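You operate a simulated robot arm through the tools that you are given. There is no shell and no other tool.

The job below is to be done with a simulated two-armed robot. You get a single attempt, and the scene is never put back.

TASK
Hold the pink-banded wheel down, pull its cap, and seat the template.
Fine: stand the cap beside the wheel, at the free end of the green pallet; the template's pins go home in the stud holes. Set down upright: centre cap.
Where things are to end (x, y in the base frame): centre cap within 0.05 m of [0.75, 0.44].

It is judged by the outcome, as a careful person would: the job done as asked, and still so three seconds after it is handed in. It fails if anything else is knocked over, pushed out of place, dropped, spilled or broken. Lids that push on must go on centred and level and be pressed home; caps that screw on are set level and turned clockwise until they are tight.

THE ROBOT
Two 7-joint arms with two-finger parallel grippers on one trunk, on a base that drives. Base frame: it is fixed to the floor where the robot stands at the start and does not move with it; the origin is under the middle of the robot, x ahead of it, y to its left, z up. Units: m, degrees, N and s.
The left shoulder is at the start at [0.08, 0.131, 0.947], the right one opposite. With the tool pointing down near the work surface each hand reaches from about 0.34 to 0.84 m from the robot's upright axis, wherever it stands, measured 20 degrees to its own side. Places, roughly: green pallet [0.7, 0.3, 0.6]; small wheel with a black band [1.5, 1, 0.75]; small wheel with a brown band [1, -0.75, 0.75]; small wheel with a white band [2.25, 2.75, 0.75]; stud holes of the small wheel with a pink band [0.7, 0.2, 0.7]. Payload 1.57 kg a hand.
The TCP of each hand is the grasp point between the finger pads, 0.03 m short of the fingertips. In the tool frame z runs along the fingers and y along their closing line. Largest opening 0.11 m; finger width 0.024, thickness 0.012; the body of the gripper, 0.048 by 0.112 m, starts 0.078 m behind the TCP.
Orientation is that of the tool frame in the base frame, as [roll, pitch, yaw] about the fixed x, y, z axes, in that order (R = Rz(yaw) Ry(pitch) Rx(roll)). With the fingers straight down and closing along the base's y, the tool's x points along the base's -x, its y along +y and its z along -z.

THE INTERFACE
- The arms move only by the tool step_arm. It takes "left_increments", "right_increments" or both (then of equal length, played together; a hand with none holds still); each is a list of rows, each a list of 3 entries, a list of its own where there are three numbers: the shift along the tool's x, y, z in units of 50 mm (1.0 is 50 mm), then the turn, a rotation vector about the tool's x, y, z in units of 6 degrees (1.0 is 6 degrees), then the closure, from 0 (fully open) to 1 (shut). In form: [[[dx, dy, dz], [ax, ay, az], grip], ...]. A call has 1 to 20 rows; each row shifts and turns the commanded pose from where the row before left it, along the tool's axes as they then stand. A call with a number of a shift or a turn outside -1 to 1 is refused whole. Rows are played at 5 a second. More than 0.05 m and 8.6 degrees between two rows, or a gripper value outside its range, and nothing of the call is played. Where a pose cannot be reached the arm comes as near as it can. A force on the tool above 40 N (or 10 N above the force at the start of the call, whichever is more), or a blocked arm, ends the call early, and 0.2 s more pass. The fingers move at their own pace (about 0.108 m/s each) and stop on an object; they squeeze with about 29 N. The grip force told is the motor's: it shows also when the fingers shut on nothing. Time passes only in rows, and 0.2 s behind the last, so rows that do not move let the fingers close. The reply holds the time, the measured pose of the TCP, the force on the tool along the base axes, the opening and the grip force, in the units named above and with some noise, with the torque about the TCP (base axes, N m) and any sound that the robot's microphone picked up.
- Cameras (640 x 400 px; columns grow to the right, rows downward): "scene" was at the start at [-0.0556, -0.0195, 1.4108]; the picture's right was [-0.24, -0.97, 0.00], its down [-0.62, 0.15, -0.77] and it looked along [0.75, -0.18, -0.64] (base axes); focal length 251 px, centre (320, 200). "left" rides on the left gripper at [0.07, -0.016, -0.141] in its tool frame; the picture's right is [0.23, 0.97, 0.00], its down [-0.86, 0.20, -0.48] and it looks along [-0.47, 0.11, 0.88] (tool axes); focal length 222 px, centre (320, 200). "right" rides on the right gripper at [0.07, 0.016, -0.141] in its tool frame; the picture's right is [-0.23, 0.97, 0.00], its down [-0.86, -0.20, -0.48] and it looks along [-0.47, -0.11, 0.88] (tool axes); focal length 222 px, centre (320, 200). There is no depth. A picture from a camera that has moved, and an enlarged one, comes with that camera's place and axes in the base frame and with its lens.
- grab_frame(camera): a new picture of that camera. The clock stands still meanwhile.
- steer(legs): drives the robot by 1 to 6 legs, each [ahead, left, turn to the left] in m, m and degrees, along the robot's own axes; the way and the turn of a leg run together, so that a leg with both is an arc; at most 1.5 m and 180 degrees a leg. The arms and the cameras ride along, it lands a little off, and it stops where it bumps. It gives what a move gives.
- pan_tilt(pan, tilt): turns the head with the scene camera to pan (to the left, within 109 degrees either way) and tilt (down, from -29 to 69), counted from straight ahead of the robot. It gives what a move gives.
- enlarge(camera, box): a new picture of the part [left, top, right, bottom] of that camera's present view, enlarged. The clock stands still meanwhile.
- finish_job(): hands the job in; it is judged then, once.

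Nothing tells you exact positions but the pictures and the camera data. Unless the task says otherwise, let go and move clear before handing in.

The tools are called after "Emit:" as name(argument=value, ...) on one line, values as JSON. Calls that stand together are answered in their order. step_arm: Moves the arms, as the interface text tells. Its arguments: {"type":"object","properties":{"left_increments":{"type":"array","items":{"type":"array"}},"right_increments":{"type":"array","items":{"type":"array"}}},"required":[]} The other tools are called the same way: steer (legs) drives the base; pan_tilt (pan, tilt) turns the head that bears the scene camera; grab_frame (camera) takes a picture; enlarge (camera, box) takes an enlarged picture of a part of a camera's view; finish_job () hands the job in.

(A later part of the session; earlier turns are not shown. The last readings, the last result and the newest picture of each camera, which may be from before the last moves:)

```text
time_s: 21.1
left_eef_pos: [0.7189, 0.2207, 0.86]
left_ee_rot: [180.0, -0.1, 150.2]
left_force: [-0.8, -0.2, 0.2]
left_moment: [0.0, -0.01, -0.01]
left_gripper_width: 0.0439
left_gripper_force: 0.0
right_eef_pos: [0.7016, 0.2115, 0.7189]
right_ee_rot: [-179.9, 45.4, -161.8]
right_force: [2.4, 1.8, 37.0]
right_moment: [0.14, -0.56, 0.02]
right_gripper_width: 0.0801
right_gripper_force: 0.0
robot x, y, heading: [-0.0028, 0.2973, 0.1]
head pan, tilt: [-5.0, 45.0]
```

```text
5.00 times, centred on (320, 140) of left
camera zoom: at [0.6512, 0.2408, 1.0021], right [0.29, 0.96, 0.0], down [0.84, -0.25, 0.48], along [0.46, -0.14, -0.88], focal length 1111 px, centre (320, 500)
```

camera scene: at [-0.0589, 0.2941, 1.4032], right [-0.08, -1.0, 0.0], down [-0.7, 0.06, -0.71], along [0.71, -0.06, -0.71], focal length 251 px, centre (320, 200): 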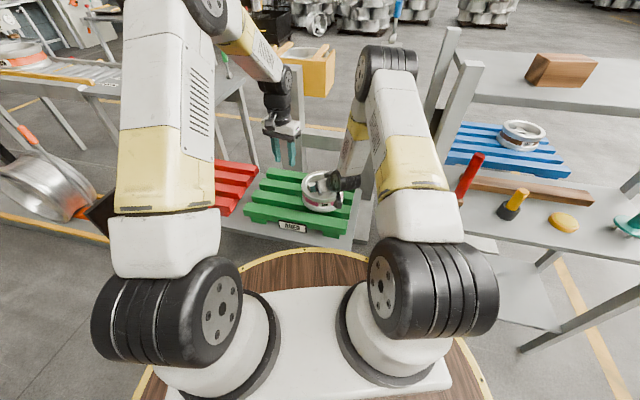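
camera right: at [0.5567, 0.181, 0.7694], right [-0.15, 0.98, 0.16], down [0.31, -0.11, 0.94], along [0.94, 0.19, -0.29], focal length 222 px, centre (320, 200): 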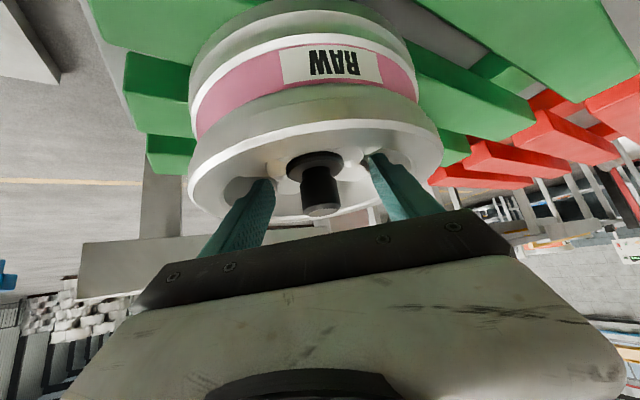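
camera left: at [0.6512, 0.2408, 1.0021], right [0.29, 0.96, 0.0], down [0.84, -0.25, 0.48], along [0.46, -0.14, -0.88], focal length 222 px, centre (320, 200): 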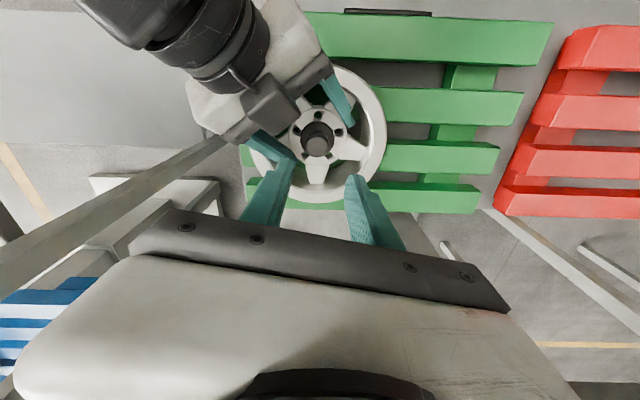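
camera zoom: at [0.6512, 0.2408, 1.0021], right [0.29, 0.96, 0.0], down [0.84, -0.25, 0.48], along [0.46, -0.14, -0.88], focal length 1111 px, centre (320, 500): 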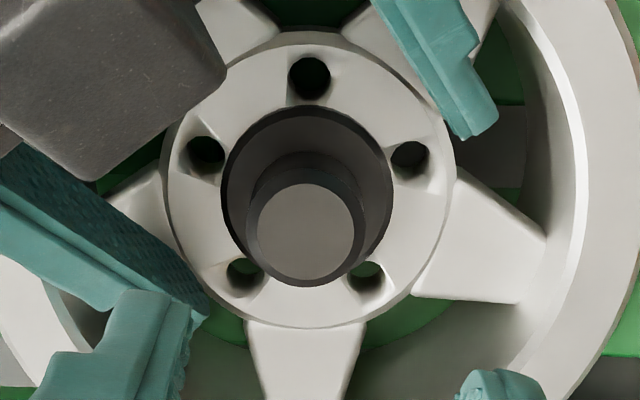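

The holes fit a circle centred at (0.7203, 0.2166) with radius 0.0294 and angles of 18° + 72°k; the knob is 0.028 wide with its top at z≈0.732. I'll correct a few mm, lower the left hand part way and check clearance to the right hand.

Emit:
step_arm(left_increments=[[[-0.043, -0.056, 0.4], [0, 0, 0], 0.6], [[0, 0, 0.6], [0, 0, 0], 0.6], [[0, 0, 0.6], [0, 0, 0], 0.6], [[0, 0, 0], [0, 0, 0], 0.6]])

Emit:
enlarge(camera="scene", box=[276, 130, 372, 220])

Emit:
grab_frame(camera="left")

Emit:
grab_frame(camera="right")

```text
time_s: 22.1
left_eef_pos: [0.7215, 0.2155, 0.7798]
left_ee_rot: [-180.0, 0.1, 150.2]
left_force: [-0.2, 0.2, 0.2]
left_moment: [0.02, 0.03, 0.03]
left_gripper_width: 0.0439
left_gripper_force: 0.1
right_eef_pos: [0.7026, 0.2136, 0.7192]
right_ee_rot: [-179.9, 45.4, -161.8]
right_force: [1.7, 2.6, 36.3]
right_moment: [0.17, -0.54, 0.04]
right_gripper_width: 0.0802
right_gripper_force: 0.2
robot x, y, heading: [0.0019, 0.3028, -0.0]
head pan, tilt: [-5.0, 45.0]
```

```text
4.44 times, centred on (324, 175) of scene
camera zoom: at [-0.0589, 0.2939, 1.4032], right [-0.08, -1.0, 0.0], down [-0.7, 0.06, -0.71], along [0.71, -0.06, -0.71], focal length 1116 px, centre (302, 311)
```

zoom: 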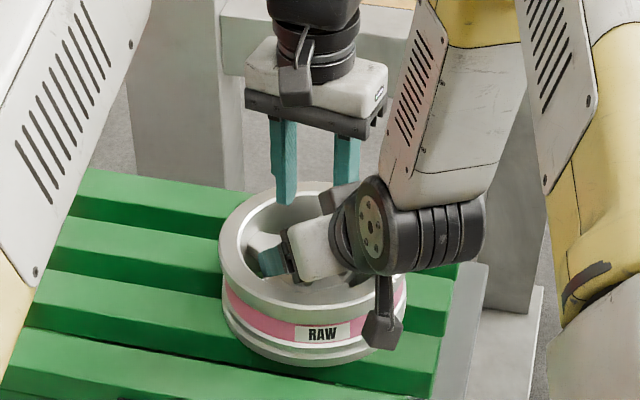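

```text
taken
camera left: at [0.653, 0.2371, 0.9221], right [0.29, 0.96, 0.0], down [0.84, -0.25, 0.48], along [0.46, -0.14, -0.88], focal length 222 px, centre (320, 200)
```

left: 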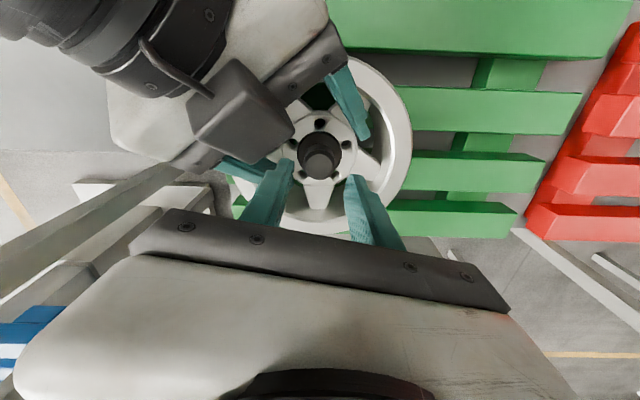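

```text
taken
camera right: at [0.5567, 0.181, 0.7694], right [-0.15, 0.98, 0.16], down [0.31, -0.11, 0.94], along [0.94, 0.19, -0.29], focal length 222 px, centre (320, 200)
```

right: 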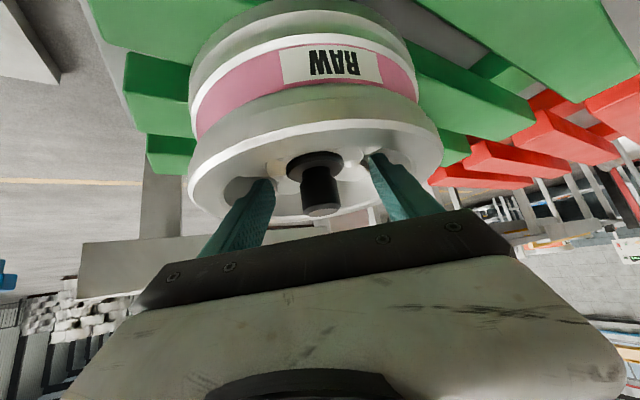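

A block on the upper side of the right gripper may come close to the left palm on the way down. I'll zoom in to measure that clearance before going lower.

Emit:
enlarge(camera="left", box=[160, 20, 384, 200])

Emit:
enlarge(camera="scene", box=[310, 150, 374, 190])

```text
2.22 times, centred on (272, 110) of left
camera zoom: at [0.653, 0.2371, 0.9221], right [0.29, 0.96, 0.0], down [0.84, -0.25, 0.48], along [0.46, -0.14, -0.88], focal length 494 px, centre (427, 400)
```

zoom: 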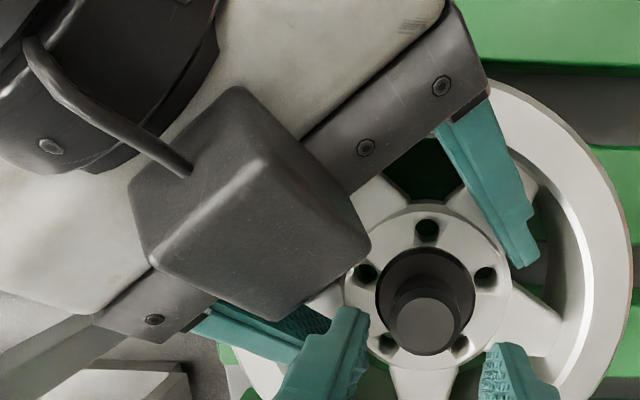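

```text
10.00 times, centred on (342, 170) of scene
camera zoom: at [-0.0589, 0.2939, 1.4032], right [-0.08, -1.0, 0.0], down [-0.7, 0.06, -0.71], along [0.71, -0.06, -0.71], focal length 2511 px, centre (100, 500)
```

zoom: 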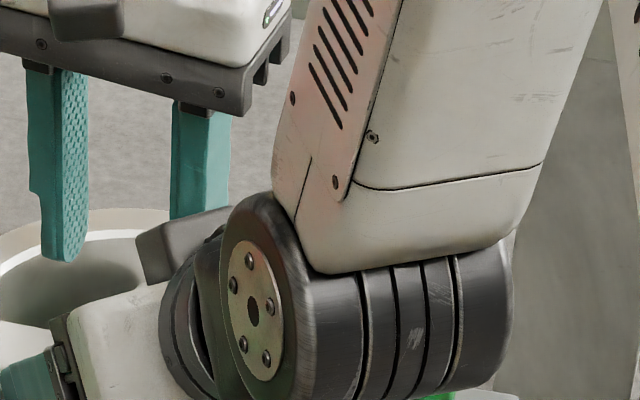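

The block's outer corner is about 4.7 cm from the hub axis at z≈0.81, too near the left palm at its present yaw. I'll raise the left hand, turn it parallel to the right gripper and lean it 10° away, which gives good clearance everywhere.

Emit:
step_arm(left_increments=[[[0, 0, -0.8], [0, 0, 0], 0.636], [[0, 0, -0.8], [0, 0, 0], 0.636], [[0, 0, 0], [0, 0, -1], 0.636], [[0, 0, 0], [0, 0, -1], 0.636], [[0, 0, 0], [0, 0, -1], 0.636], [[0, 0, 0], [0, 0, -1], 0.636], [[0, 0, 0], [0, 0, -1], 0.636], [[0, 0, 0], [0, 0, -1], 0.636], [[0, 0, 0], [0, 0, -1], 0.636], [[0, 0, 0], [0, 0, -0.97], 0.636], [[0, 0, 0], [0, 0.833, 0], 0.636], [[0, 0, 0], [0, 0.833, 0], 0.636], [[0, 0, 0], [0, 0, 0], 0.636]])

Emit:
enlarge(camera="scene", box=[260, 100, 388, 220])

Emit:
grab_frame(camera="left")

```text
time_s: 24.9
left_eef_pos: [0.7216, 0.2158, 0.8603]
left_ee_rot: [-179.9, -9.9, -162.0]
left_force: [-0.3, -0.6, 0.2]
left_moment: [-0.02, 0.01, 0.02]
left_gripper_width: 0.0398
left_gripper_force: 0.1
right_eef_pos: [0.7031, 0.2125, 0.7189]
right_ee_rot: [-179.9, 45.4, -161.8]
right_force: [2.1, 3.1, 37.3]
right_moment: [0.2, -0.52, 0.06]
right_gripper_width: 0.0804
right_gripper_force: 0.0
robot x, y, heading: [0.0014, 0.2978, 0.2]
head pan, tilt: [-5.0, 45.0]
```

```text
3.33 times, centred on (324, 160) of scene
camera zoom: at [-0.0589, 0.2939, 1.4032], right [-0.08, -1.0, 0.0], down [-0.7, 0.06, -0.71], along [0.71, -0.06, -0.71], focal length 837 px, centre (307, 333)
```

zoom: 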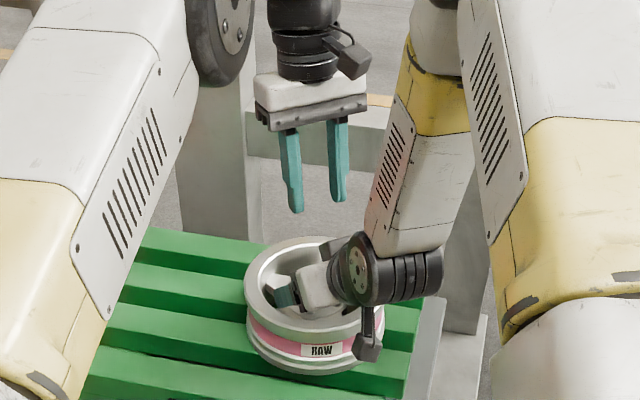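

```text
taken
camera left: at [0.684, 0.188, 1.0121], right [-0.51, 0.86, 0.04], down [0.82, 0.48, 0.32], along [0.26, 0.2, -0.95], focal length 222 px, centre (320, 200)
```

left: 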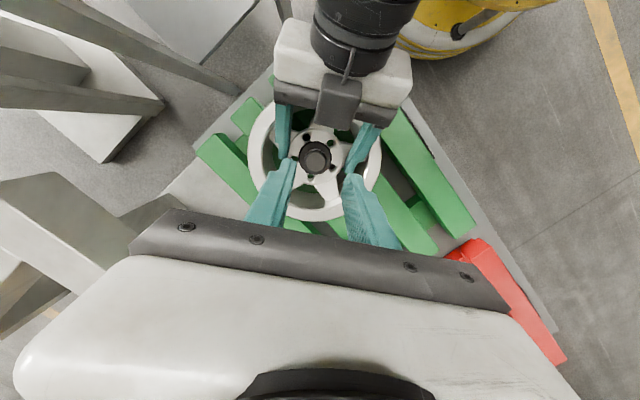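

The left hand is now parallel to the right gripper, centred over the knob and leaning clear. I'll lower it most of the way and check again.

Emit:
step_arm(left_increments=[[[-0.098, 0, 0.525], [0, 0, 0], 0.636], [[-0.098, 0, 0.525], [0, 0, 0], 0.636], [[-0.098, 0, 0.525], [0, 0, 0], 0.636], [[0, 0, 0], [0, 0, 0], 0.636]])

Emit:
enlarge(camera="scene", box=[276, 120, 372, 220])

Emit:
enlarge(camera="left", box=[220, 80, 420, 220])

Emit:
enlarge(camera="right", box=[200, 100, 440, 250])

```text
time_s: 25.9
left_eef_pos: [0.7205, 0.2169, 0.781]
left_ee_rot: [-179.9, -9.9, -161.9]
left_force: [0.4, -0.1, 0.3]
left_moment: [0.0, 0.01, -0.03]
left_gripper_width: 0.0398
left_gripper_force: 0.1
right_eef_pos: [0.7046, 0.213, 0.7188]
right_ee_rot: [-179.9, 45.4, -161.9]
right_force: [2.9, 2.7, 37.7]
right_moment: [0.18, -0.55, 0.04]
right_gripper_width: 0.0802
right_gripper_force: 0.1
robot x, y, heading: [0.0, 0.3017, 0.0]
head pan, tilt: [-5.0, 45.0]
```

```text
4.00 times, centred on (324, 170) of scene
camera zoom: at [-0.0589, 0.2939, 1.4032], right [-0.08, -1.0, 0.0], down [-0.7, 0.06, -0.71], along [0.71, -0.06, -0.71], focal length 1004 px, centre (304, 320)
```

zoom: 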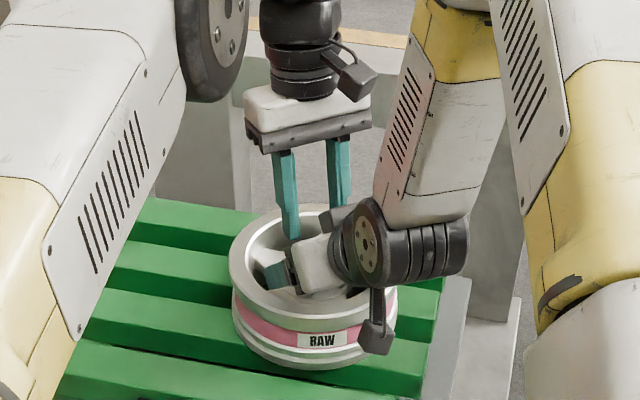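

```text
2.86 times, centred on (320, 150) of left
camera zoom: at [0.6852, 0.1884, 0.9322], right [-0.51, 0.86, 0.04], down [0.82, 0.48, 0.32], along [0.26, 0.2, -0.95], focal length 635 px, centre (320, 343)
```

zoom: 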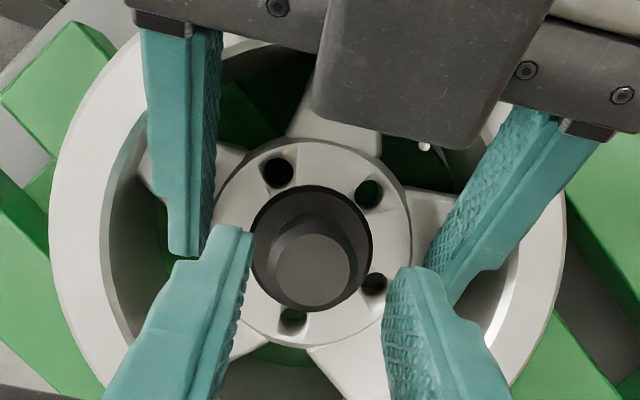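

```text
2.67 times, centred on (320, 175) of right
camera zoom: at [0.5567, 0.181, 0.7694], right [-0.15, 0.98, 0.16], down [0.31, -0.11, 0.94], along [0.94, 0.19, -0.29], focal length 592 px, centre (320, 267)
```

zoom: 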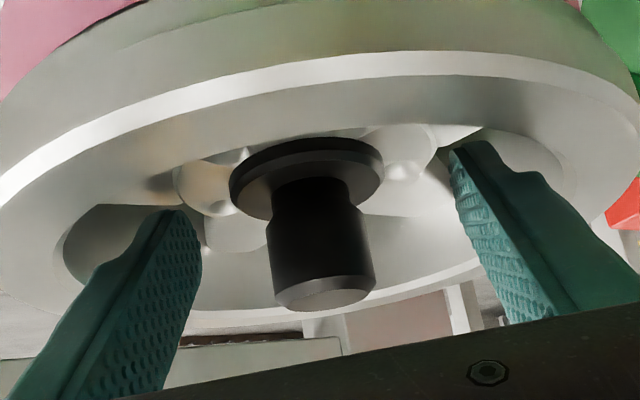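

All four fingers interleave cleanly and the knob is centred between the left ones. I'll lower to grip height and close on the knob.

Emit:
step_arm(left_increments=[[[-0.053, 0, 0.302], [0, 0, 0], 0.636], [[-0.053, 0, 0.302], [0, 0, 0], 0.636], [[-0.053, 0, 0.302], [0, 0, 0], 0.636], [[0, 0, 0], [0, 0, 0], 0.636]])

Emit:
enlarge(camera="right", box=[200, 100, 440, 250])

Emit:
enlarge(camera="left", box=[220, 80, 420, 220])

```text
time_s: 26.9
left_eef_pos: [0.7214, 0.216, 0.7358]
left_ee_rot: [180.0, -9.9, -162.0]
left_force: [0.3, -0.3, 0.9]
left_moment: [0.01, -0.01, -0.02]
left_gripper_width: 0.0403
left_gripper_force: 0.2
right_eef_pos: [0.7027, 0.2126, 0.7178]
right_ee_rot: [-179.9, 45.3, -161.8]
right_force: [2.3, 1.9, 37.6]
right_moment: [0.17, -0.52, 0.05]
right_gripper_width: 0.0798
right_gripper_force: 0.0
robot x, y, heading: [-0.0012, 0.298, 0.3]
head pan, tilt: [-5.0, 45.0]
```

```text
2.67 times, centred on (320, 175) of right
camera zoom: at [0.5567, 0.181, 0.7694], right [-0.15, 0.98, 0.16], down [0.31, -0.11, 0.94], along [0.94, 0.19, -0.29], focal length 592 px, centre (320, 267)
```

zoom: 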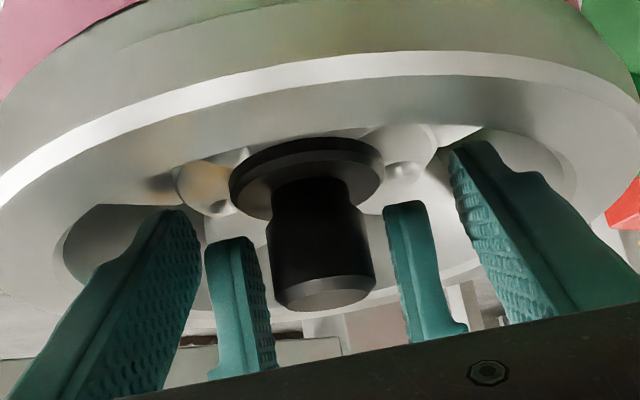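

```text
2.86 times, centred on (320, 150) of left
camera zoom: at [0.6849, 0.1881, 0.8865], right [-0.51, 0.86, 0.04], down [0.82, 0.48, 0.32], along [0.26, 0.2, -0.95], focal length 635 px, centre (320, 343)
```

zoom: 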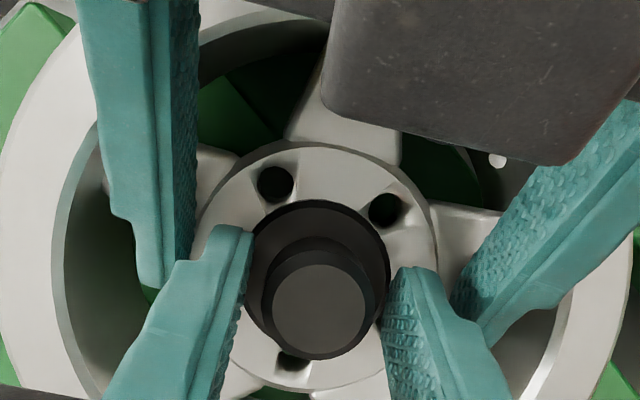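

The left fingers straddle the knob just above its flange. Closing now.

Emit:
step_arm(left_increments=[[[0, 0, 0], [0, 0, 0], 1], [[0, 0, 0], [0, 0, 0], 1], [[0, 0, 0], [0, 0, 0], 1], [[0, 0, 0], [0, 0, 0], 1]])

Emit:
enlarge(camera="right", box=[200, 100, 440, 250])

```text
time_s: 27.9
left_eef_pos: [0.7215, 0.2169, 0.7354]
left_ee_rot: [-179.9, -9.9, -162.0]
left_force: [5.0, -3.4, -3.4]
left_moment: [-0.06, -0.17, -0.16]
left_gripper_width: 0.028
left_gripper_force: 29.6
right_eef_pos: [0.7026, 0.2118, 0.72]
right_ee_rot: [-179.9, 45.4, -161.8]
right_force: [-1.3, 3.0, 39.9]
right_moment: [0.09, -0.52, -0.08]
right_gripper_width: 0.0804
right_gripper_force: 0.1
robot x, y, heading: [0.001, 0.3022, 0.1]
head pan, tilt: [-5.0, 45.0]
```

```text
2.67 times, centred on (320, 175) of right
camera zoom: at [0.5567, 0.181, 0.7694], right [-0.15, 0.98, 0.16], down [0.31, -0.11, 0.94], along [0.94, 0.19, -0.29], focal length 592 px, centre (320, 267)
```

zoom: 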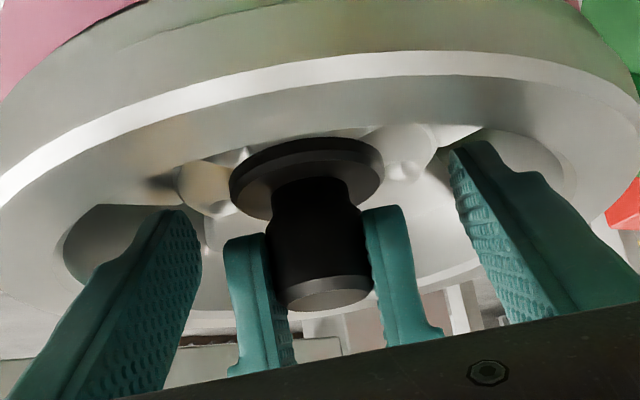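

The knob is held with 29 N and the wheel pressed down with 40 N. I'll pull straight up in small steps and watch the forces.

Emit:
step_arm(left_increments=[[[0.0034, 0, -0.0197], [0, 0, 0], 1], [[0.0034, 0, -0.0197], [0, 0, 0], 1], [[0.0034, 0, -0.0197], [0, 0, 0], 1]])

```text
time_s: 28.7
left_eef_pos: [0.7205, 0.2166, 0.7383]
left_ee_rot: [-179.9, -9.9, -162.0]
left_force: [12.1, -9.9, -14.0]
left_moment: [-0.16, -0.35, -0.12]
left_gripper_width: 0.0279
left_gripper_force: 29.1
right_eef_pos: [0.7032, 0.2121, 0.7187]
right_ee_rot: [-179.9, 45.3, -161.9]
right_force: [-7.4, 4.4, 45.9]
right_moment: [0.01, -0.44, -0.28]
right_gripper_width: 0.0803
right_gripper_force: 0.1
robot x, y, heading: [0.0007, 0.3003, 0.2]
head pan, tilt: [-5.0, 45.0]
```

Emit:
step_arm(left_increments=[[[-0.003, -0.0126, -0.0208], [0, 0, 0], 1], [[-0.003, -0.0126, -0.0208], [0, 0, 0], 1], [[0.0034, 0, -0.0197], [0, 0, 0], 1]])

Emit:
enlarge(camera="right", box=[200, 100, 440, 250])

```text
time_s: 29.5
left_eef_pos: [0.7209, 0.2163, 0.7408]
left_ee_rot: [-180.0, -10.1, -162.0]
left_force: [2.1, -4.7, -13.1]
left_moment: [-0.08, -0.34, -0.14]
left_gripper_width: 0.0281
left_gripper_force: 29.5
right_eef_pos: [0.7025, 0.2117, 0.7185]
right_ee_rot: [-180.0, 45.3, -161.8]
right_force: [-5.6, 3.2, 44.2]
right_moment: [0.3, -0.39, 0.16]
right_gripper_width: 0.0801
right_gripper_force: 0.0
robot x, y, heading: [0.0023, 0.2978, 0.3]
head pan, tilt: [-5.0, 45.0]
```

```text
2.67 times, centred on (320, 175) of right
camera zoom: at [0.5568, 0.1809, 0.7695], right [-0.15, 0.98, 0.16], down [0.31, -0.11, 0.94], along [0.94, 0.19, -0.29], focal length 592 px, centre (320, 267)
```

zoom: 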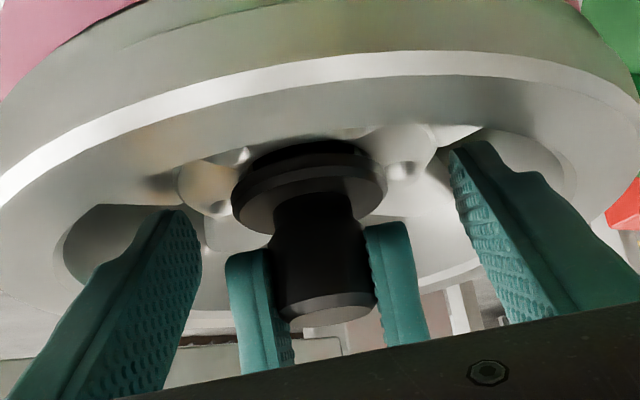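

The cap is sliding out with about 13 N while the wheel stays put. I'll keep pulling straight up.

Emit:
step_arm(left_increments=[[[0.0052, -0.004, -0.0296], [0, 0, 0], 1], [[0.0069, 0, -0.0394], [0, 0, 0], 1], [[0.0069, 0, -0.0394], [0, 0, 0], 1], [[0.0069, 0, -0.0394], [0, 0, 0], 1]])

Emit:
enlarge(camera="right", box=[200, 100, 440, 250])

```text
time_s: 30.5
left_eef_pos: [0.7231, 0.216, 0.7502]
left_ee_rot: [180.0, -10.0, -162.0]
left_force: [-1.7, 1.4, 2.1]
left_moment: [-0.01, 0.01, -0.04]
left_gripper_width: 0.0279
left_gripper_force: 29.3
right_eef_pos: [0.7042, 0.2119, 0.7184]
right_ee_rot: [-179.9, 45.3, -161.9]
right_force: [1.2, 1.2, 37.7]
right_moment: [0.46, -0.4, 0.54]
right_gripper_width: 0.0802
right_gripper_force: 0.0
robot x, y, heading: [-0.0022, 0.2985, 0.2]
head pan, tilt: [-5.0, 45.0]
```

```text
2.67 times, centred on (320, 175) of right
camera zoom: at [0.5567, 0.181, 0.7695], right [-0.15, 0.98, 0.16], down [0.31, -0.11, 0.94], along [0.94, 0.19, -0.29], focal length 592 px, centre (320, 267)
```

zoom: 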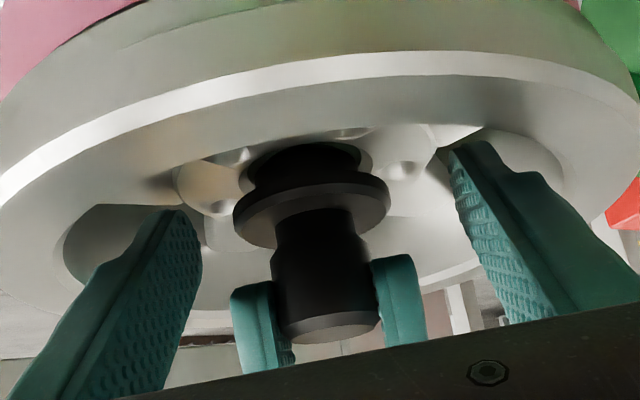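

The cap is free of the wheel. I'll lift it straight up, clear of the right hand.

Emit:
step_arm(left_increments=[[[0.043, 0, -0.2463], [0, 0, 0], 1], [[0.086, 0, -0.4925], [0, 0, 0], 1], [[0.1375, 0, -0.788], [0, 0, 0], 1], [[0.1375, 0, -0.788], [0, 0, 0], 1], [[0, 0, 0], [0, 0, 0], 1]])

Emit:
grab_frame(camera="left")

Emit:
grab_frame(camera="right")

Emit:
enlarge(camera="scene", box=[250, 80, 378, 220])

```text
time_s: 31.7
left_eef_pos: [0.7213, 0.2143, 0.8668]
left_ee_rot: [-179.9, -10.0, -162.0]
left_force: [0.6, 0.0, 0.0]
left_moment: [0.02, -0.03, -0.04]
left_gripper_width: 0.0278
left_gripper_force: 28.4
right_eef_pos: [0.7035, 0.2123, 0.7184]
right_ee_rot: [-179.9, 45.4, -161.8]
right_force: [1.5, 2.3, 38.7]
right_moment: [0.13, -0.52, -0.01]
right_gripper_width: 0.08
right_gripper_force: 0.2
robot x, y, heading: [0.0011, 0.2968, -0.1]
head pan, tilt: [-5.0, 45.0]
```

```text
taken
camera left: at [0.6852, 0.1867, 1.0179], right [-0.51, 0.86, 0.04], down [0.82, 0.48, 0.32], along [0.26, 0.2, -0.95], focal length 222 px, centre (320, 200)
```

left: 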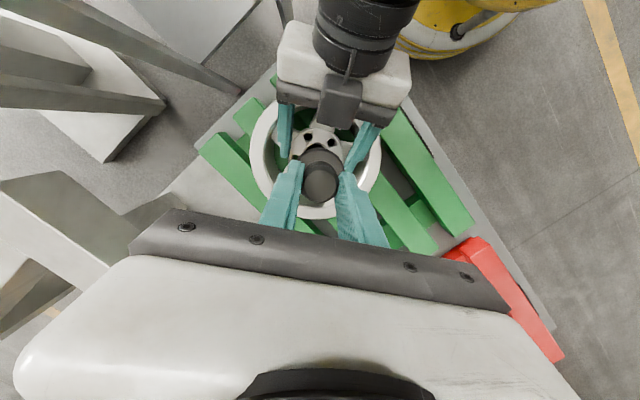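

```text
taken
camera right: at [0.5567, 0.1809, 0.7694], right [-0.15, 0.98, 0.16], down [0.31, -0.11, 0.94], along [0.94, 0.19, -0.29], focal length 222 px, centre (320, 200)
```

right: 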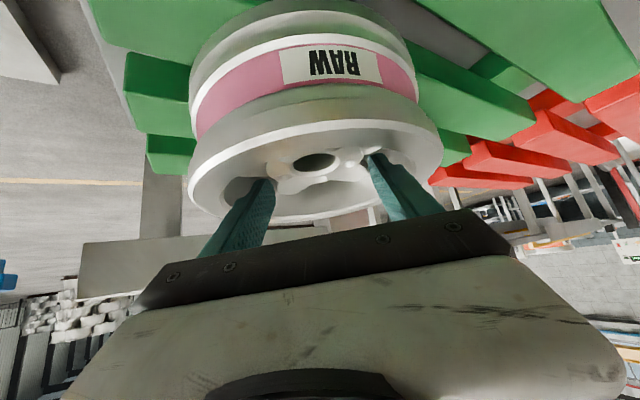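

```text
2.86 times, centred on (314, 150) of scene
camera zoom: at [-0.0589, 0.2939, 1.4031], right [-0.08, -1.0, 0.0], down [-0.7, 0.06, -0.71], along [0.71, -0.06, -0.71], focal length 718 px, centre (337, 343)
```

zoom: 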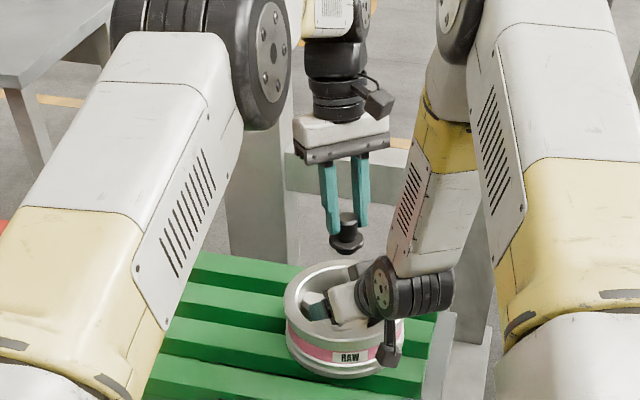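

The cap is out and held upright, and the wheel has not moved. I'll carry the cap over to the free end of the pallet, hovering near (0.737, 0.44).

Emit:
step_arm(left_increments=[[[-0.305, 0.83, -0.175], [0, 0, 0], 1], [[-0.305, 0.83, -0.175], [0, 0, 0], 1], [[-0.305, 0.83, -0.175], [0, 0, 0], 1], [[-0.305, 0.83, -0.175], [0, 0, 0], 1], [[-0.305, 0.83, -0.175], [0, 0, 0], 1], [[0, 0, 0], [0, 0, 0], 1]])

Emit:
grab_frame(camera="left")

Emit:
grab_frame(camera="scene")

Emit:
enlarge(camera="scene", box=[230, 110, 326, 210])

```text
time_s: 33.1
left_eef_pos: [0.7361, 0.4384, 0.8966]
left_ee_rot: [180.0, -10.0, -162.0]
left_force: [0.2, -0.4, -0.8]
left_moment: [-0.01, 0.03, -0.01]
left_gripper_width: 0.0278
left_gripper_force: 28.7
right_eef_pos: [0.7029, 0.2126, 0.7179]
right_ee_rot: [-179.8, 45.3, -161.8]
right_force: [1.4, 2.1, 38.9]
right_moment: [0.27, -0.48, 0.03]
right_gripper_width: 0.0799
right_gripper_force: 0.0
robot x, y, heading: [-0.0009, 0.2987, 0.2]
head pan, tilt: [-5.0, 45.0]
```

```text
taken
camera left: at [0.7008, 0.4105, 1.0481], right [-0.51, 0.86, 0.04], down [0.82, 0.48, 0.32], along [0.26, 0.2, -0.95], focal length 222 px, centre (320, 200)
```

left: 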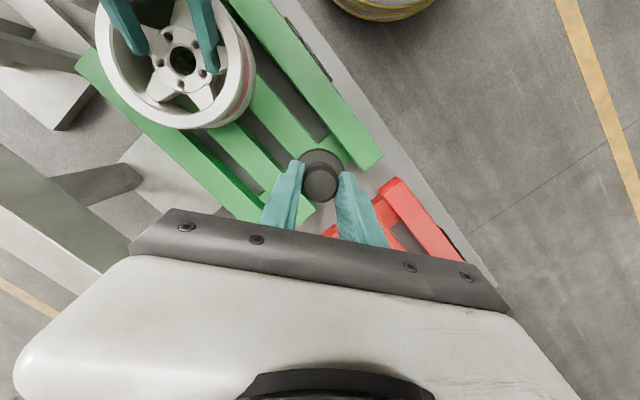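

```text
taken
camera scene: at [-0.059, 0.2939, 1.4031], right [-0.08, -1.0, 0.0], down [-0.7, 0.06, -0.71], along [0.71, -0.06, -0.71], focal length 251 px, centre (320, 200)
```

scene: 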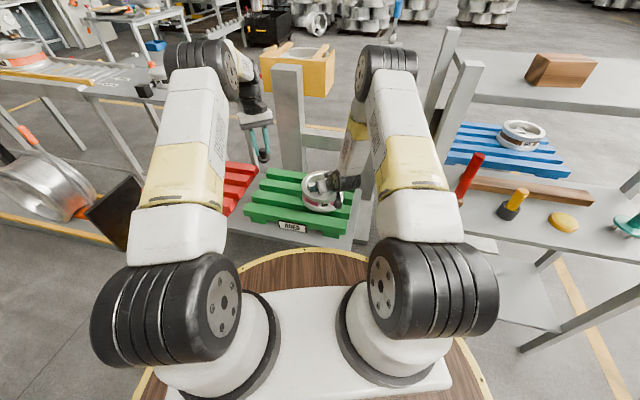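

```text
4.00 times, centred on (278, 160) of scene
camera zoom: at [-0.059, 0.2939, 1.4031], right [-0.08, -1.0, 0.0], down [-0.7, 0.06, -0.71], along [0.71, -0.06, -0.71], focal length 1004 px, centre (488, 360)
```

zoom: 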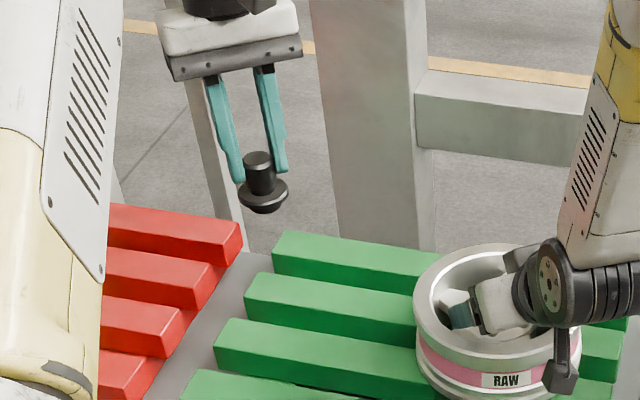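

The cap hangs upright over the pallet. I'll zoom in on the target slat to find its edges before setting the cap down.

Emit:
enlarge(camera="scene", box=[248, 175, 312, 215])

Emit:
enlarge(camera="left", box=[220, 100, 412, 220])

Emit:
enlarge(camera="scene", box=[245, 140, 277, 165])

```text
10.00 times, centred on (280, 195) of scene
camera zoom: at [-0.059, 0.2939, 1.4031], right [-0.08, -1.0, 0.0], down [-0.7, 0.06, -0.71], along [0.71, -0.06, -0.71], focal length 2511 px, centre (720, 250)
```

zoom: 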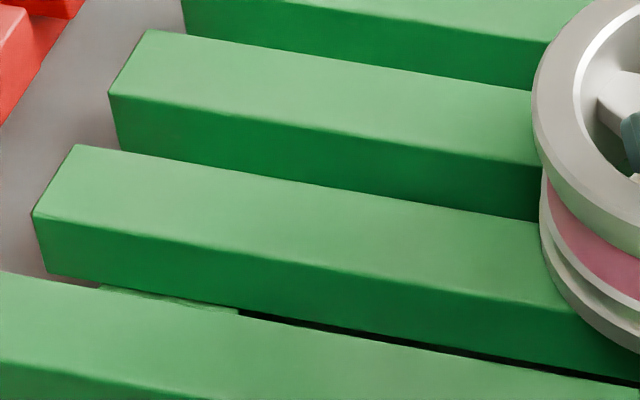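

```text
3.33 times, centred on (316, 160) of left
camera zoom: at [0.7008, 0.4105, 1.0481], right [-0.51, 0.86, 0.04], down [0.82, 0.48, 0.32], along [0.26, 0.2, -0.95], focal length 740 px, centre (333, 333)
```

zoom: 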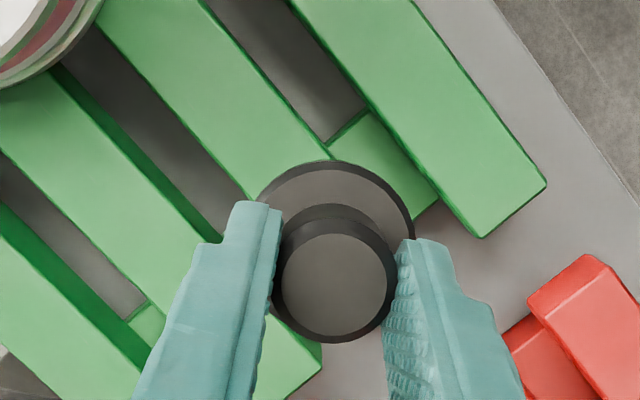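

```text
16.00 times, centred on (261, 152) of scene
camera zoom: at [-0.059, 0.2939, 1.4031], right [-0.08, -1.0, 0.0], down [-0.7, 0.06, -0.71], along [0.71, -0.06, -0.71], focal length 4018 px, centre (1264, 960)
```

zoom: 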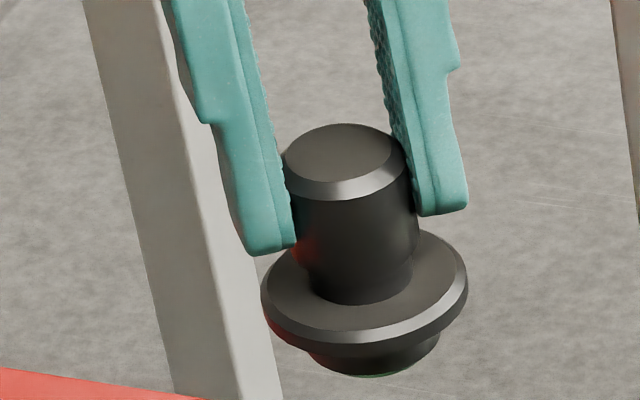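

The slats run at about 18°, with the top at z≈0.63. The slat under the target is centred on about (0.750, 0.433), well within tolerance of (0.75, 0.44). I'll lower the cap to just above it.

Emit:
step_arm(left_increments=[[[-0.176, -0.039, 0.729], [0, 0, 0], 1], [[-0.176, -0.039, 0.729], [0, 0, 0], 1], [[-0.176, -0.039, 0.729], [0, 0, 0], 1], [[-0.176, -0.039, 0.729], [0, 0, 0], 1], [[-0.176, -0.039, 0.729], [0, 0, 0], 1], [[0, 0, 0], [0, 0, 0], 1]])

Emit:
enlarge(camera="scene", box=[248, 165, 312, 205])

Emit:
enlarge(camera="left", box=[220, 100, 412, 220])

```text
time_s: 34.5
left_eef_pos: [0.7508, 0.4313, 0.7092]
left_ee_rot: [180.0, -10.0, -162.0]
left_force: [0.1, 0.4, 0.0]
left_moment: [0.02, -0.01, 0.02]
left_gripper_width: 0.0278
left_gripper_force: 28.8
right_eef_pos: [0.703, 0.2127, 0.7182]
right_ee_rot: [-179.9, 45.5, -161.8]
right_force: [-0.6, 0.8, 38.3]
right_moment: [0.17, -0.51, 0.06]
right_gripper_width: 0.0801
right_gripper_force: 0.0
robot x, y, heading: [-0.0006, 0.2982, 0.4]
head pan, tilt: [-5.0, 45.0]
```

```text
10.00 times, centred on (280, 185) of scene
camera zoom: at [-0.0589, 0.2939, 1.4031], right [-0.08, -1.0, 0.0], down [-0.7, 0.06, -0.71], along [0.71, -0.06, -0.71], focal length 2511 px, centre (720, 350)
```

zoom: 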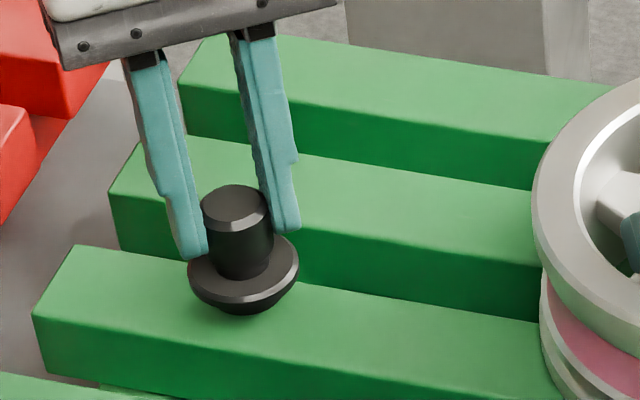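

```text
3.33 times, centred on (316, 160) of left
camera zoom: at [0.7147, 0.4041, 0.8607], right [-0.51, 0.86, 0.04], down [0.82, 0.48, 0.32], along [0.26, 0.2, -0.95], focal length 740 px, centre (333, 333)
```

zoom: 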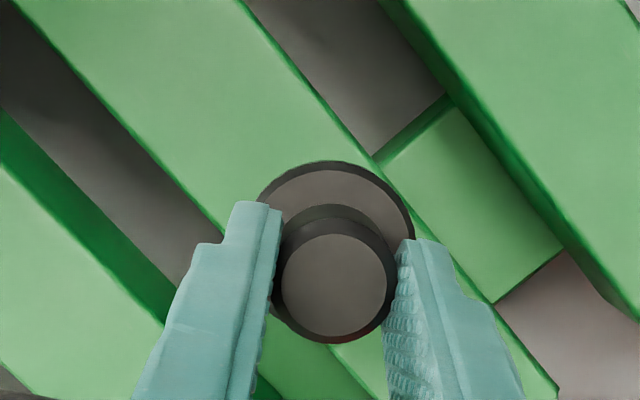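

Emit:
step_arm(left_increments=[[[-0.0069, 0, 0.0394], [0, 0, 0], 1], [[-0.0069, 0, 0.0394], [0, 0, 0], 1], [[-0.0069, 0, 0.0394], [0, 0, 0], 1], [[-0.0069, 0, 0.0394], [0, 0, 0], 1]])

Emit:
enlarge(camera="scene", box=[254, 175, 286, 200])

```text
time_s: 35.5
left_eef_pos: [0.7517, 0.4333, 0.7013]
left_ee_rot: [-180.0, -9.9, -162.1]
left_force: [-0.4, 0.1, -0.3]
left_moment: [0.0, -0.05, 0.0]
left_gripper_width: 0.028
left_gripper_force: 29.1
right_eef_pos: [0.703, 0.2135, 0.7163]
right_ee_rot: [-179.8, 45.2, -161.7]
right_force: [0.9, -0.4, 39.3]
right_moment: [0.16, -0.51, -0.01]
right_gripper_width: 0.0804
right_gripper_force: 0.0
robot x, y, heading: [0.0008, 0.3032, 0.3]
head pan, tilt: [-5.0, 45.0]
```

```text
16.00 times, centred on (270, 188) of scene
camera zoom: at [-0.0589, 0.2939, 1.4031], right [-0.08, -1.0, 0.0], down [-0.7, 0.06, -0.71], along [0.71, -0.06, -0.71], focal length 4018 px, centre (1120, 400)
```

zoom: 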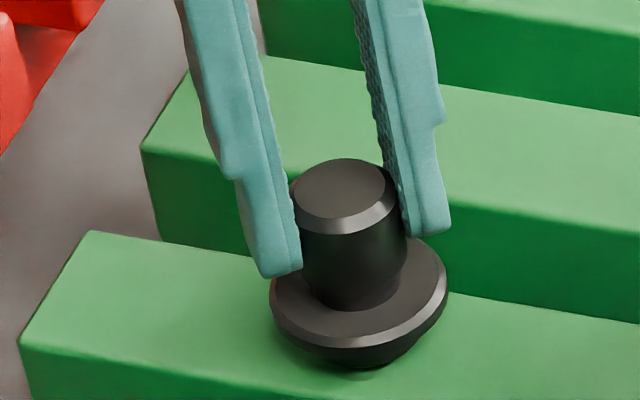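

Emit:
step_arm(left_increments=[[[-0.0069, 0, 0.0394], [0, 0, 0], 1], [[-0.0069, 0, 0.0394], [0, 0, 0], 1], [[-0.0034, 0, 0.0197], [0, 0, 0], 1]])

```text
time_s: 36.3
left_eef_pos: [0.7504, 0.4334, 0.6974]
left_ee_rot: [-179.9, -9.7, -162.0]
left_force: [-2.5, 0.5, 21.0]
left_moment: [0.0, 0.13, -0.04]
left_gripper_width: 0.0279
left_gripper_force: 29.4
right_eef_pos: [0.7031, 0.2122, 0.7184]
right_ee_rot: [-179.8, 45.5, -161.8]
right_force: [7.5, 0.8, 32.2]
right_moment: [0.16, -0.59, -0.01]
right_gripper_width: 0.0801
right_gripper_force: 0.1
robot x, y, heading: [0.0031, 0.3007, 0.3]
head pan, tilt: [-5.0, 45.0]
```

The cap is seated on the slat with a firm 21 N. I'll ease off a touch, open the fingers slightly and check that it stands upright.

Emit:
step_arm(left_increments=[[[0.0028, 0, -0.0158], [0, 0, 0], 1], [[0, 0, 0], [0, 0, 0], 0.7], [[0, 0, 0], [0, 0, 0], 0.6], [[0, 0, 0], [0, 0, 0], 0.55], [[0, 0, 0], [0, 0, 0], 0.55]])

Emit:
enlarge(camera="scene", box=[254, 175, 286, 200])

Emit:
enlarge(camera="left", box=[220, 100, 412, 220])

```text
time_s: 37.5
left_eef_pos: [0.7508, 0.4314, 0.6968]
left_ee_rot: [180.0, -10.0, -161.9]
left_force: [-0.6, -0.2, -0.4]
left_moment: [0.01, -0.02, -0.03]
left_gripper_width: 0.0497
left_gripper_force: 0.1
right_eef_pos: [0.7022, 0.2116, 0.7185]
right_ee_rot: [-180.0, 45.4, -161.9]
right_force: [1.8, 0.4, 38.3]
right_moment: [0.13, -0.5, -0.01]
right_gripper_width: 0.0804
right_gripper_force: 0.1
robot x, y, heading: [-0.0019, 0.3007, 0.1]
head pan, tilt: [-5.0, 45.0]
```

```text
16.00 times, centred on (270, 188) of scene
camera zoom: at [-0.0589, 0.2939, 1.4031], right [-0.08, -1.0, 0.0], down [-0.7, 0.06, -0.71], along [0.71, -0.06, -0.71], focal length 4018 px, centre (1120, 400)
```

zoom: 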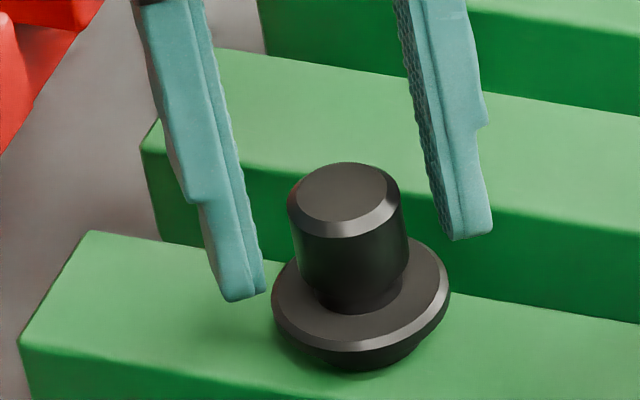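

```text
3.33 times, centred on (316, 160) of left
camera zoom: at [0.714, 0.4046, 0.8484], right [-0.51, 0.86, 0.04], down [0.82, 0.48, 0.32], along [0.26, 0.2, -0.95], focal length 740 px, centre (333, 333)
```

zoom: 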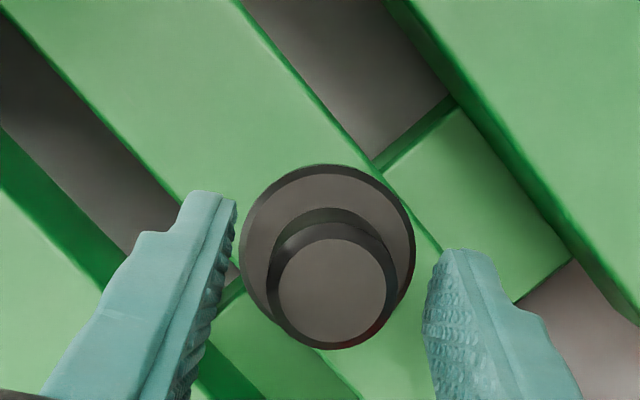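

The cap stands upright and free on the slat. I'll withdraw the left hand straight up, then lift the right hand off the wheel.

Emit:
step_arm(left_increments=[[[0.035, 0, -0.197], [0, 0, 0], 0.55], [[0.139, 0, -0.788], [0, 0, 0], 0.55], [[0.139, 0, -0.788], [0, 0, 0], 0.55], [[0.139, 0, -0.788], [0, 0, 0], 0.55], [[0.139, 0, -0.788], [0, 0, 0], 0.55]])

Emit:
step_arm(right_increments=[[[-0.0707, 0, -0.0707], [0, 0, 0], 0.27], [[-0.283, 0, -0.283], [0, 0, 0], 0.27], [[-0.4, 0, -0.4], [0, 0, 0], 0.27], [[-0.4, 0, -0.4], [0, 0, 0], 0.27], [[-0.4, 0, -0.4], [0, 0, 0], 0.27], [[-0.4, 0, -0.4], [0, 0, 0], 0.27]])

Emit:
grab_frame(camera="scene")

Emit:
enlarge(camera="scene", box=[240, 150, 368, 230])

Emit:
grab_frame(camera="right")

Emit:
grab_frame(camera="left")

```text
time_s: 38.7
left_eef_pos: [0.7488, 0.4332, 0.8672]
left_ee_rot: [179.9, -10.0, -162.0]
left_force: [-0.4, 0.6, 0.8]
left_moment: [0.0, 0.02, -0.02]
left_gripper_width: 0.0494
left_gripper_force: 0.1
right_eef_pos: [0.7034, 0.2126, 0.7179]
right_ee_rot: [-179.9, 45.3, -161.7]
right_force: [0.7, -0.5, 37.4]
right_moment: [0.12, -0.51, -0.02]
right_gripper_width: 0.0801
right_gripper_force: 0.1
robot x, y, heading: [0.0001, 0.3038, -0.1]
head pan, tilt: [-5.0, 45.0]
```

```text
time_s: 40.1
left_eef_pos: [0.7503, 0.434, 0.8656]
left_ee_rot: [180.0, -9.9, -162.0]
left_force: [0.2, 0.4, -0.3]
left_moment: [0.01, 0.02, -0.02]
left_gripper_width: 0.0498
left_gripper_force: 0.0
right_eef_pos: [0.7018, 0.2127, 0.8528]
right_ee_rot: [180.0, 45.0, -161.9]
right_force: [0.5, -0.4, -0.1]
right_moment: [0.03, 0.02, -0.02]
right_gripper_width: 0.0803
right_gripper_force: 0.0
robot x, y, heading: [0.0017, 0.2964, 0.1]
head pan, tilt: [-5.0, 45.0]
```

```text
taken
camera scene: at [-0.0574, 0.2937, 1.4032], right [-0.08, -1.0, 0.0], down [-0.7, 0.06, -0.71], along [0.7, -0.06, -0.71], focal length 251 px, centre (320, 200)
```

scene: 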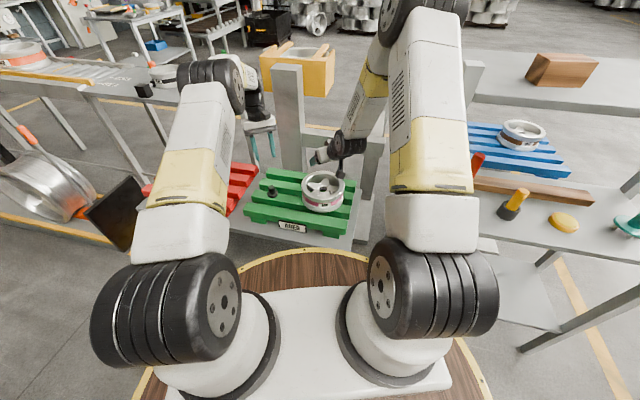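

```text
5.00 times, centred on (304, 190) of scene
camera zoom: at [-0.0574, 0.2937, 1.4032], right [-0.08, -1.0, 0.0], down [-0.7, 0.06, -0.71], along [0.7, -0.06, -0.71], focal length 1256 px, centre (400, 250)
```

zoom: 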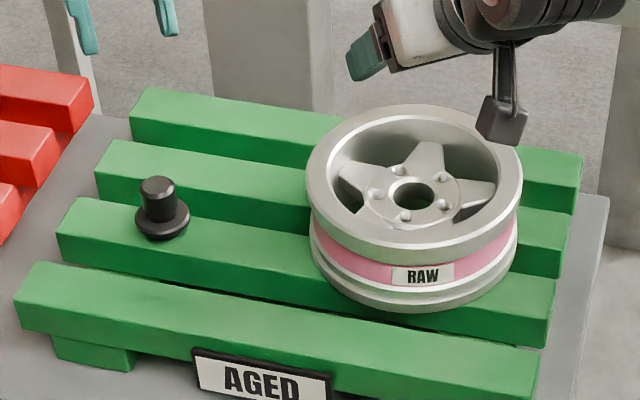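

```text
taken
camera right: at [0.5559, 0.1807, 0.9053], right [-0.15, 0.98, 0.16], down [0.32, -0.11, 0.94], along [0.94, 0.19, -0.29], focal length 222 px, centre (320, 200)
```

right: 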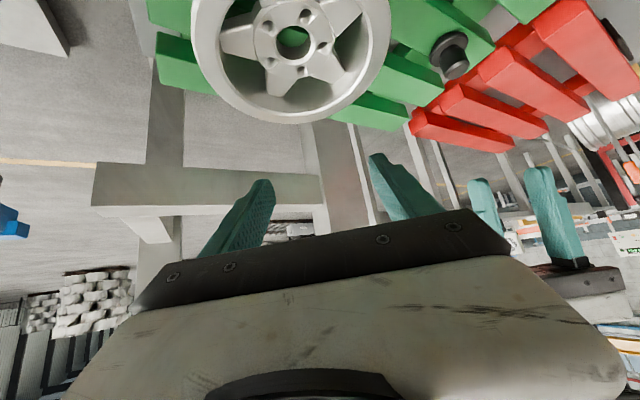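

```text
taken
camera left: at [0.7145, 0.4048, 1.0175], right [-0.51, 0.86, 0.04], down [0.82, 0.48, 0.32], along [0.26, 0.2, -0.95], focal length 222 px, centre (320, 200)
```

left: 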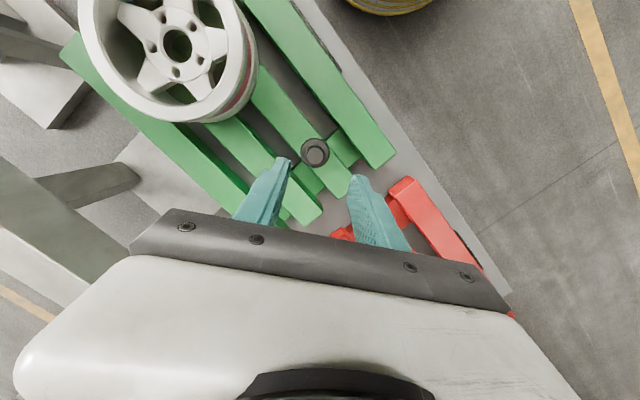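

The cap stands upright at the pallet's free end and the wheel is undisturbed with its bore open. Now I'll locate the template; I'll pan the head right for a good look.

Emit:
pan_tilt(pan=-50, tilt=30)

Emit:
grab_frame(camera="scene")

```text
time_s: 41.2
left_eef_pos: [0.7506, 0.432, 0.8655]
left_ee_rot: [180.0, -10.0, -162.0]
left_force: [-0.1, 0.8, 0.0]
left_moment: [0.02, 0.02, 0.02]
left_gripper_width: 0.0497
left_gripper_force: 0.0
right_eef_pos: [0.7015, 0.2129, 0.8533]
right_ee_rot: [-180.0, 45.0, -161.8]
right_force: [0.2, 0.7, -0.6]
right_moment: [0.01, 0.0, 0.04]
right_gripper_width: 0.0802
right_gripper_force: 0.1
robot x, y, heading: [-0.004, 0.3016, 0.3]
head pan, tilt: [-50.0, 30.0]
```

```text
taken
camera scene: at [-0.0803, 0.2315, 1.4258], right [-0.76, -0.65, 0.0], down [-0.32, 0.38, -0.87], along [0.56, -0.66, -0.5], focal length 251 px, centre (320, 200)
```

scene: 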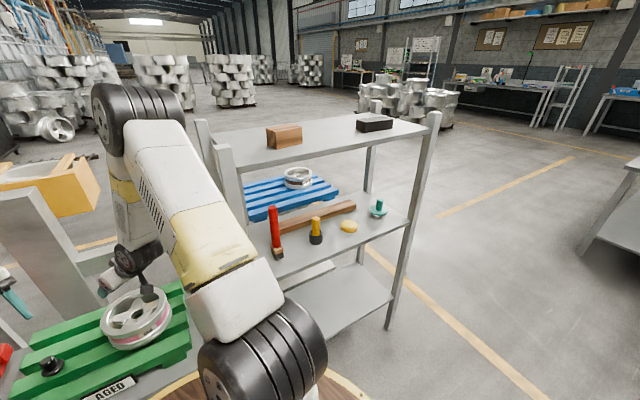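

Now the rack is clearly visible. I'll zoom in on the template and the shelf around it.

Emit:
enlarge(camera="scene", box=[340, 180, 436, 240])

Emit:
enlarge(camera="scene", box=[200, 90, 460, 290])

```text
6.67 times, centred on (388, 210) of scene
camera zoom: at [-0.0803, 0.2315, 1.4258], right [-0.76, -0.65, 0.0], down [-0.32, 0.38, -0.87], along [0.56, -0.66, -0.5], focal length 1674 px, centre (-133, 133)
```

zoom: 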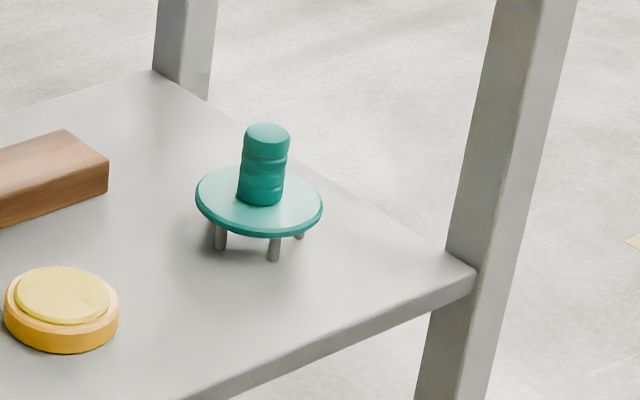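

```text
2.00 times, centred on (330, 190) of scene
camera zoom: at [-0.0803, 0.2315, 1.4258], right [-0.76, -0.65, 0.0], down [-0.32, 0.38, -0.87], along [0.56, -0.66, -0.5], focal length 502 px, centre (300, 220)
```

zoom: 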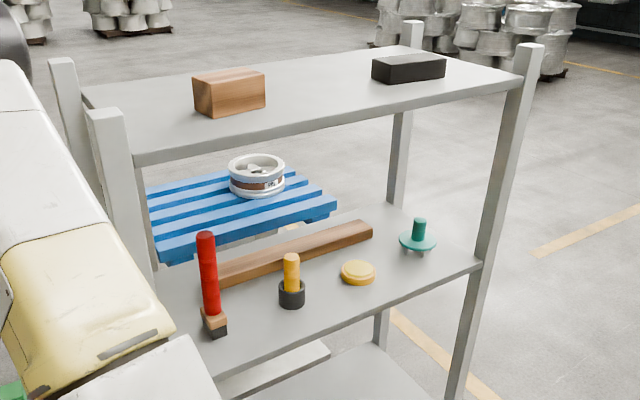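

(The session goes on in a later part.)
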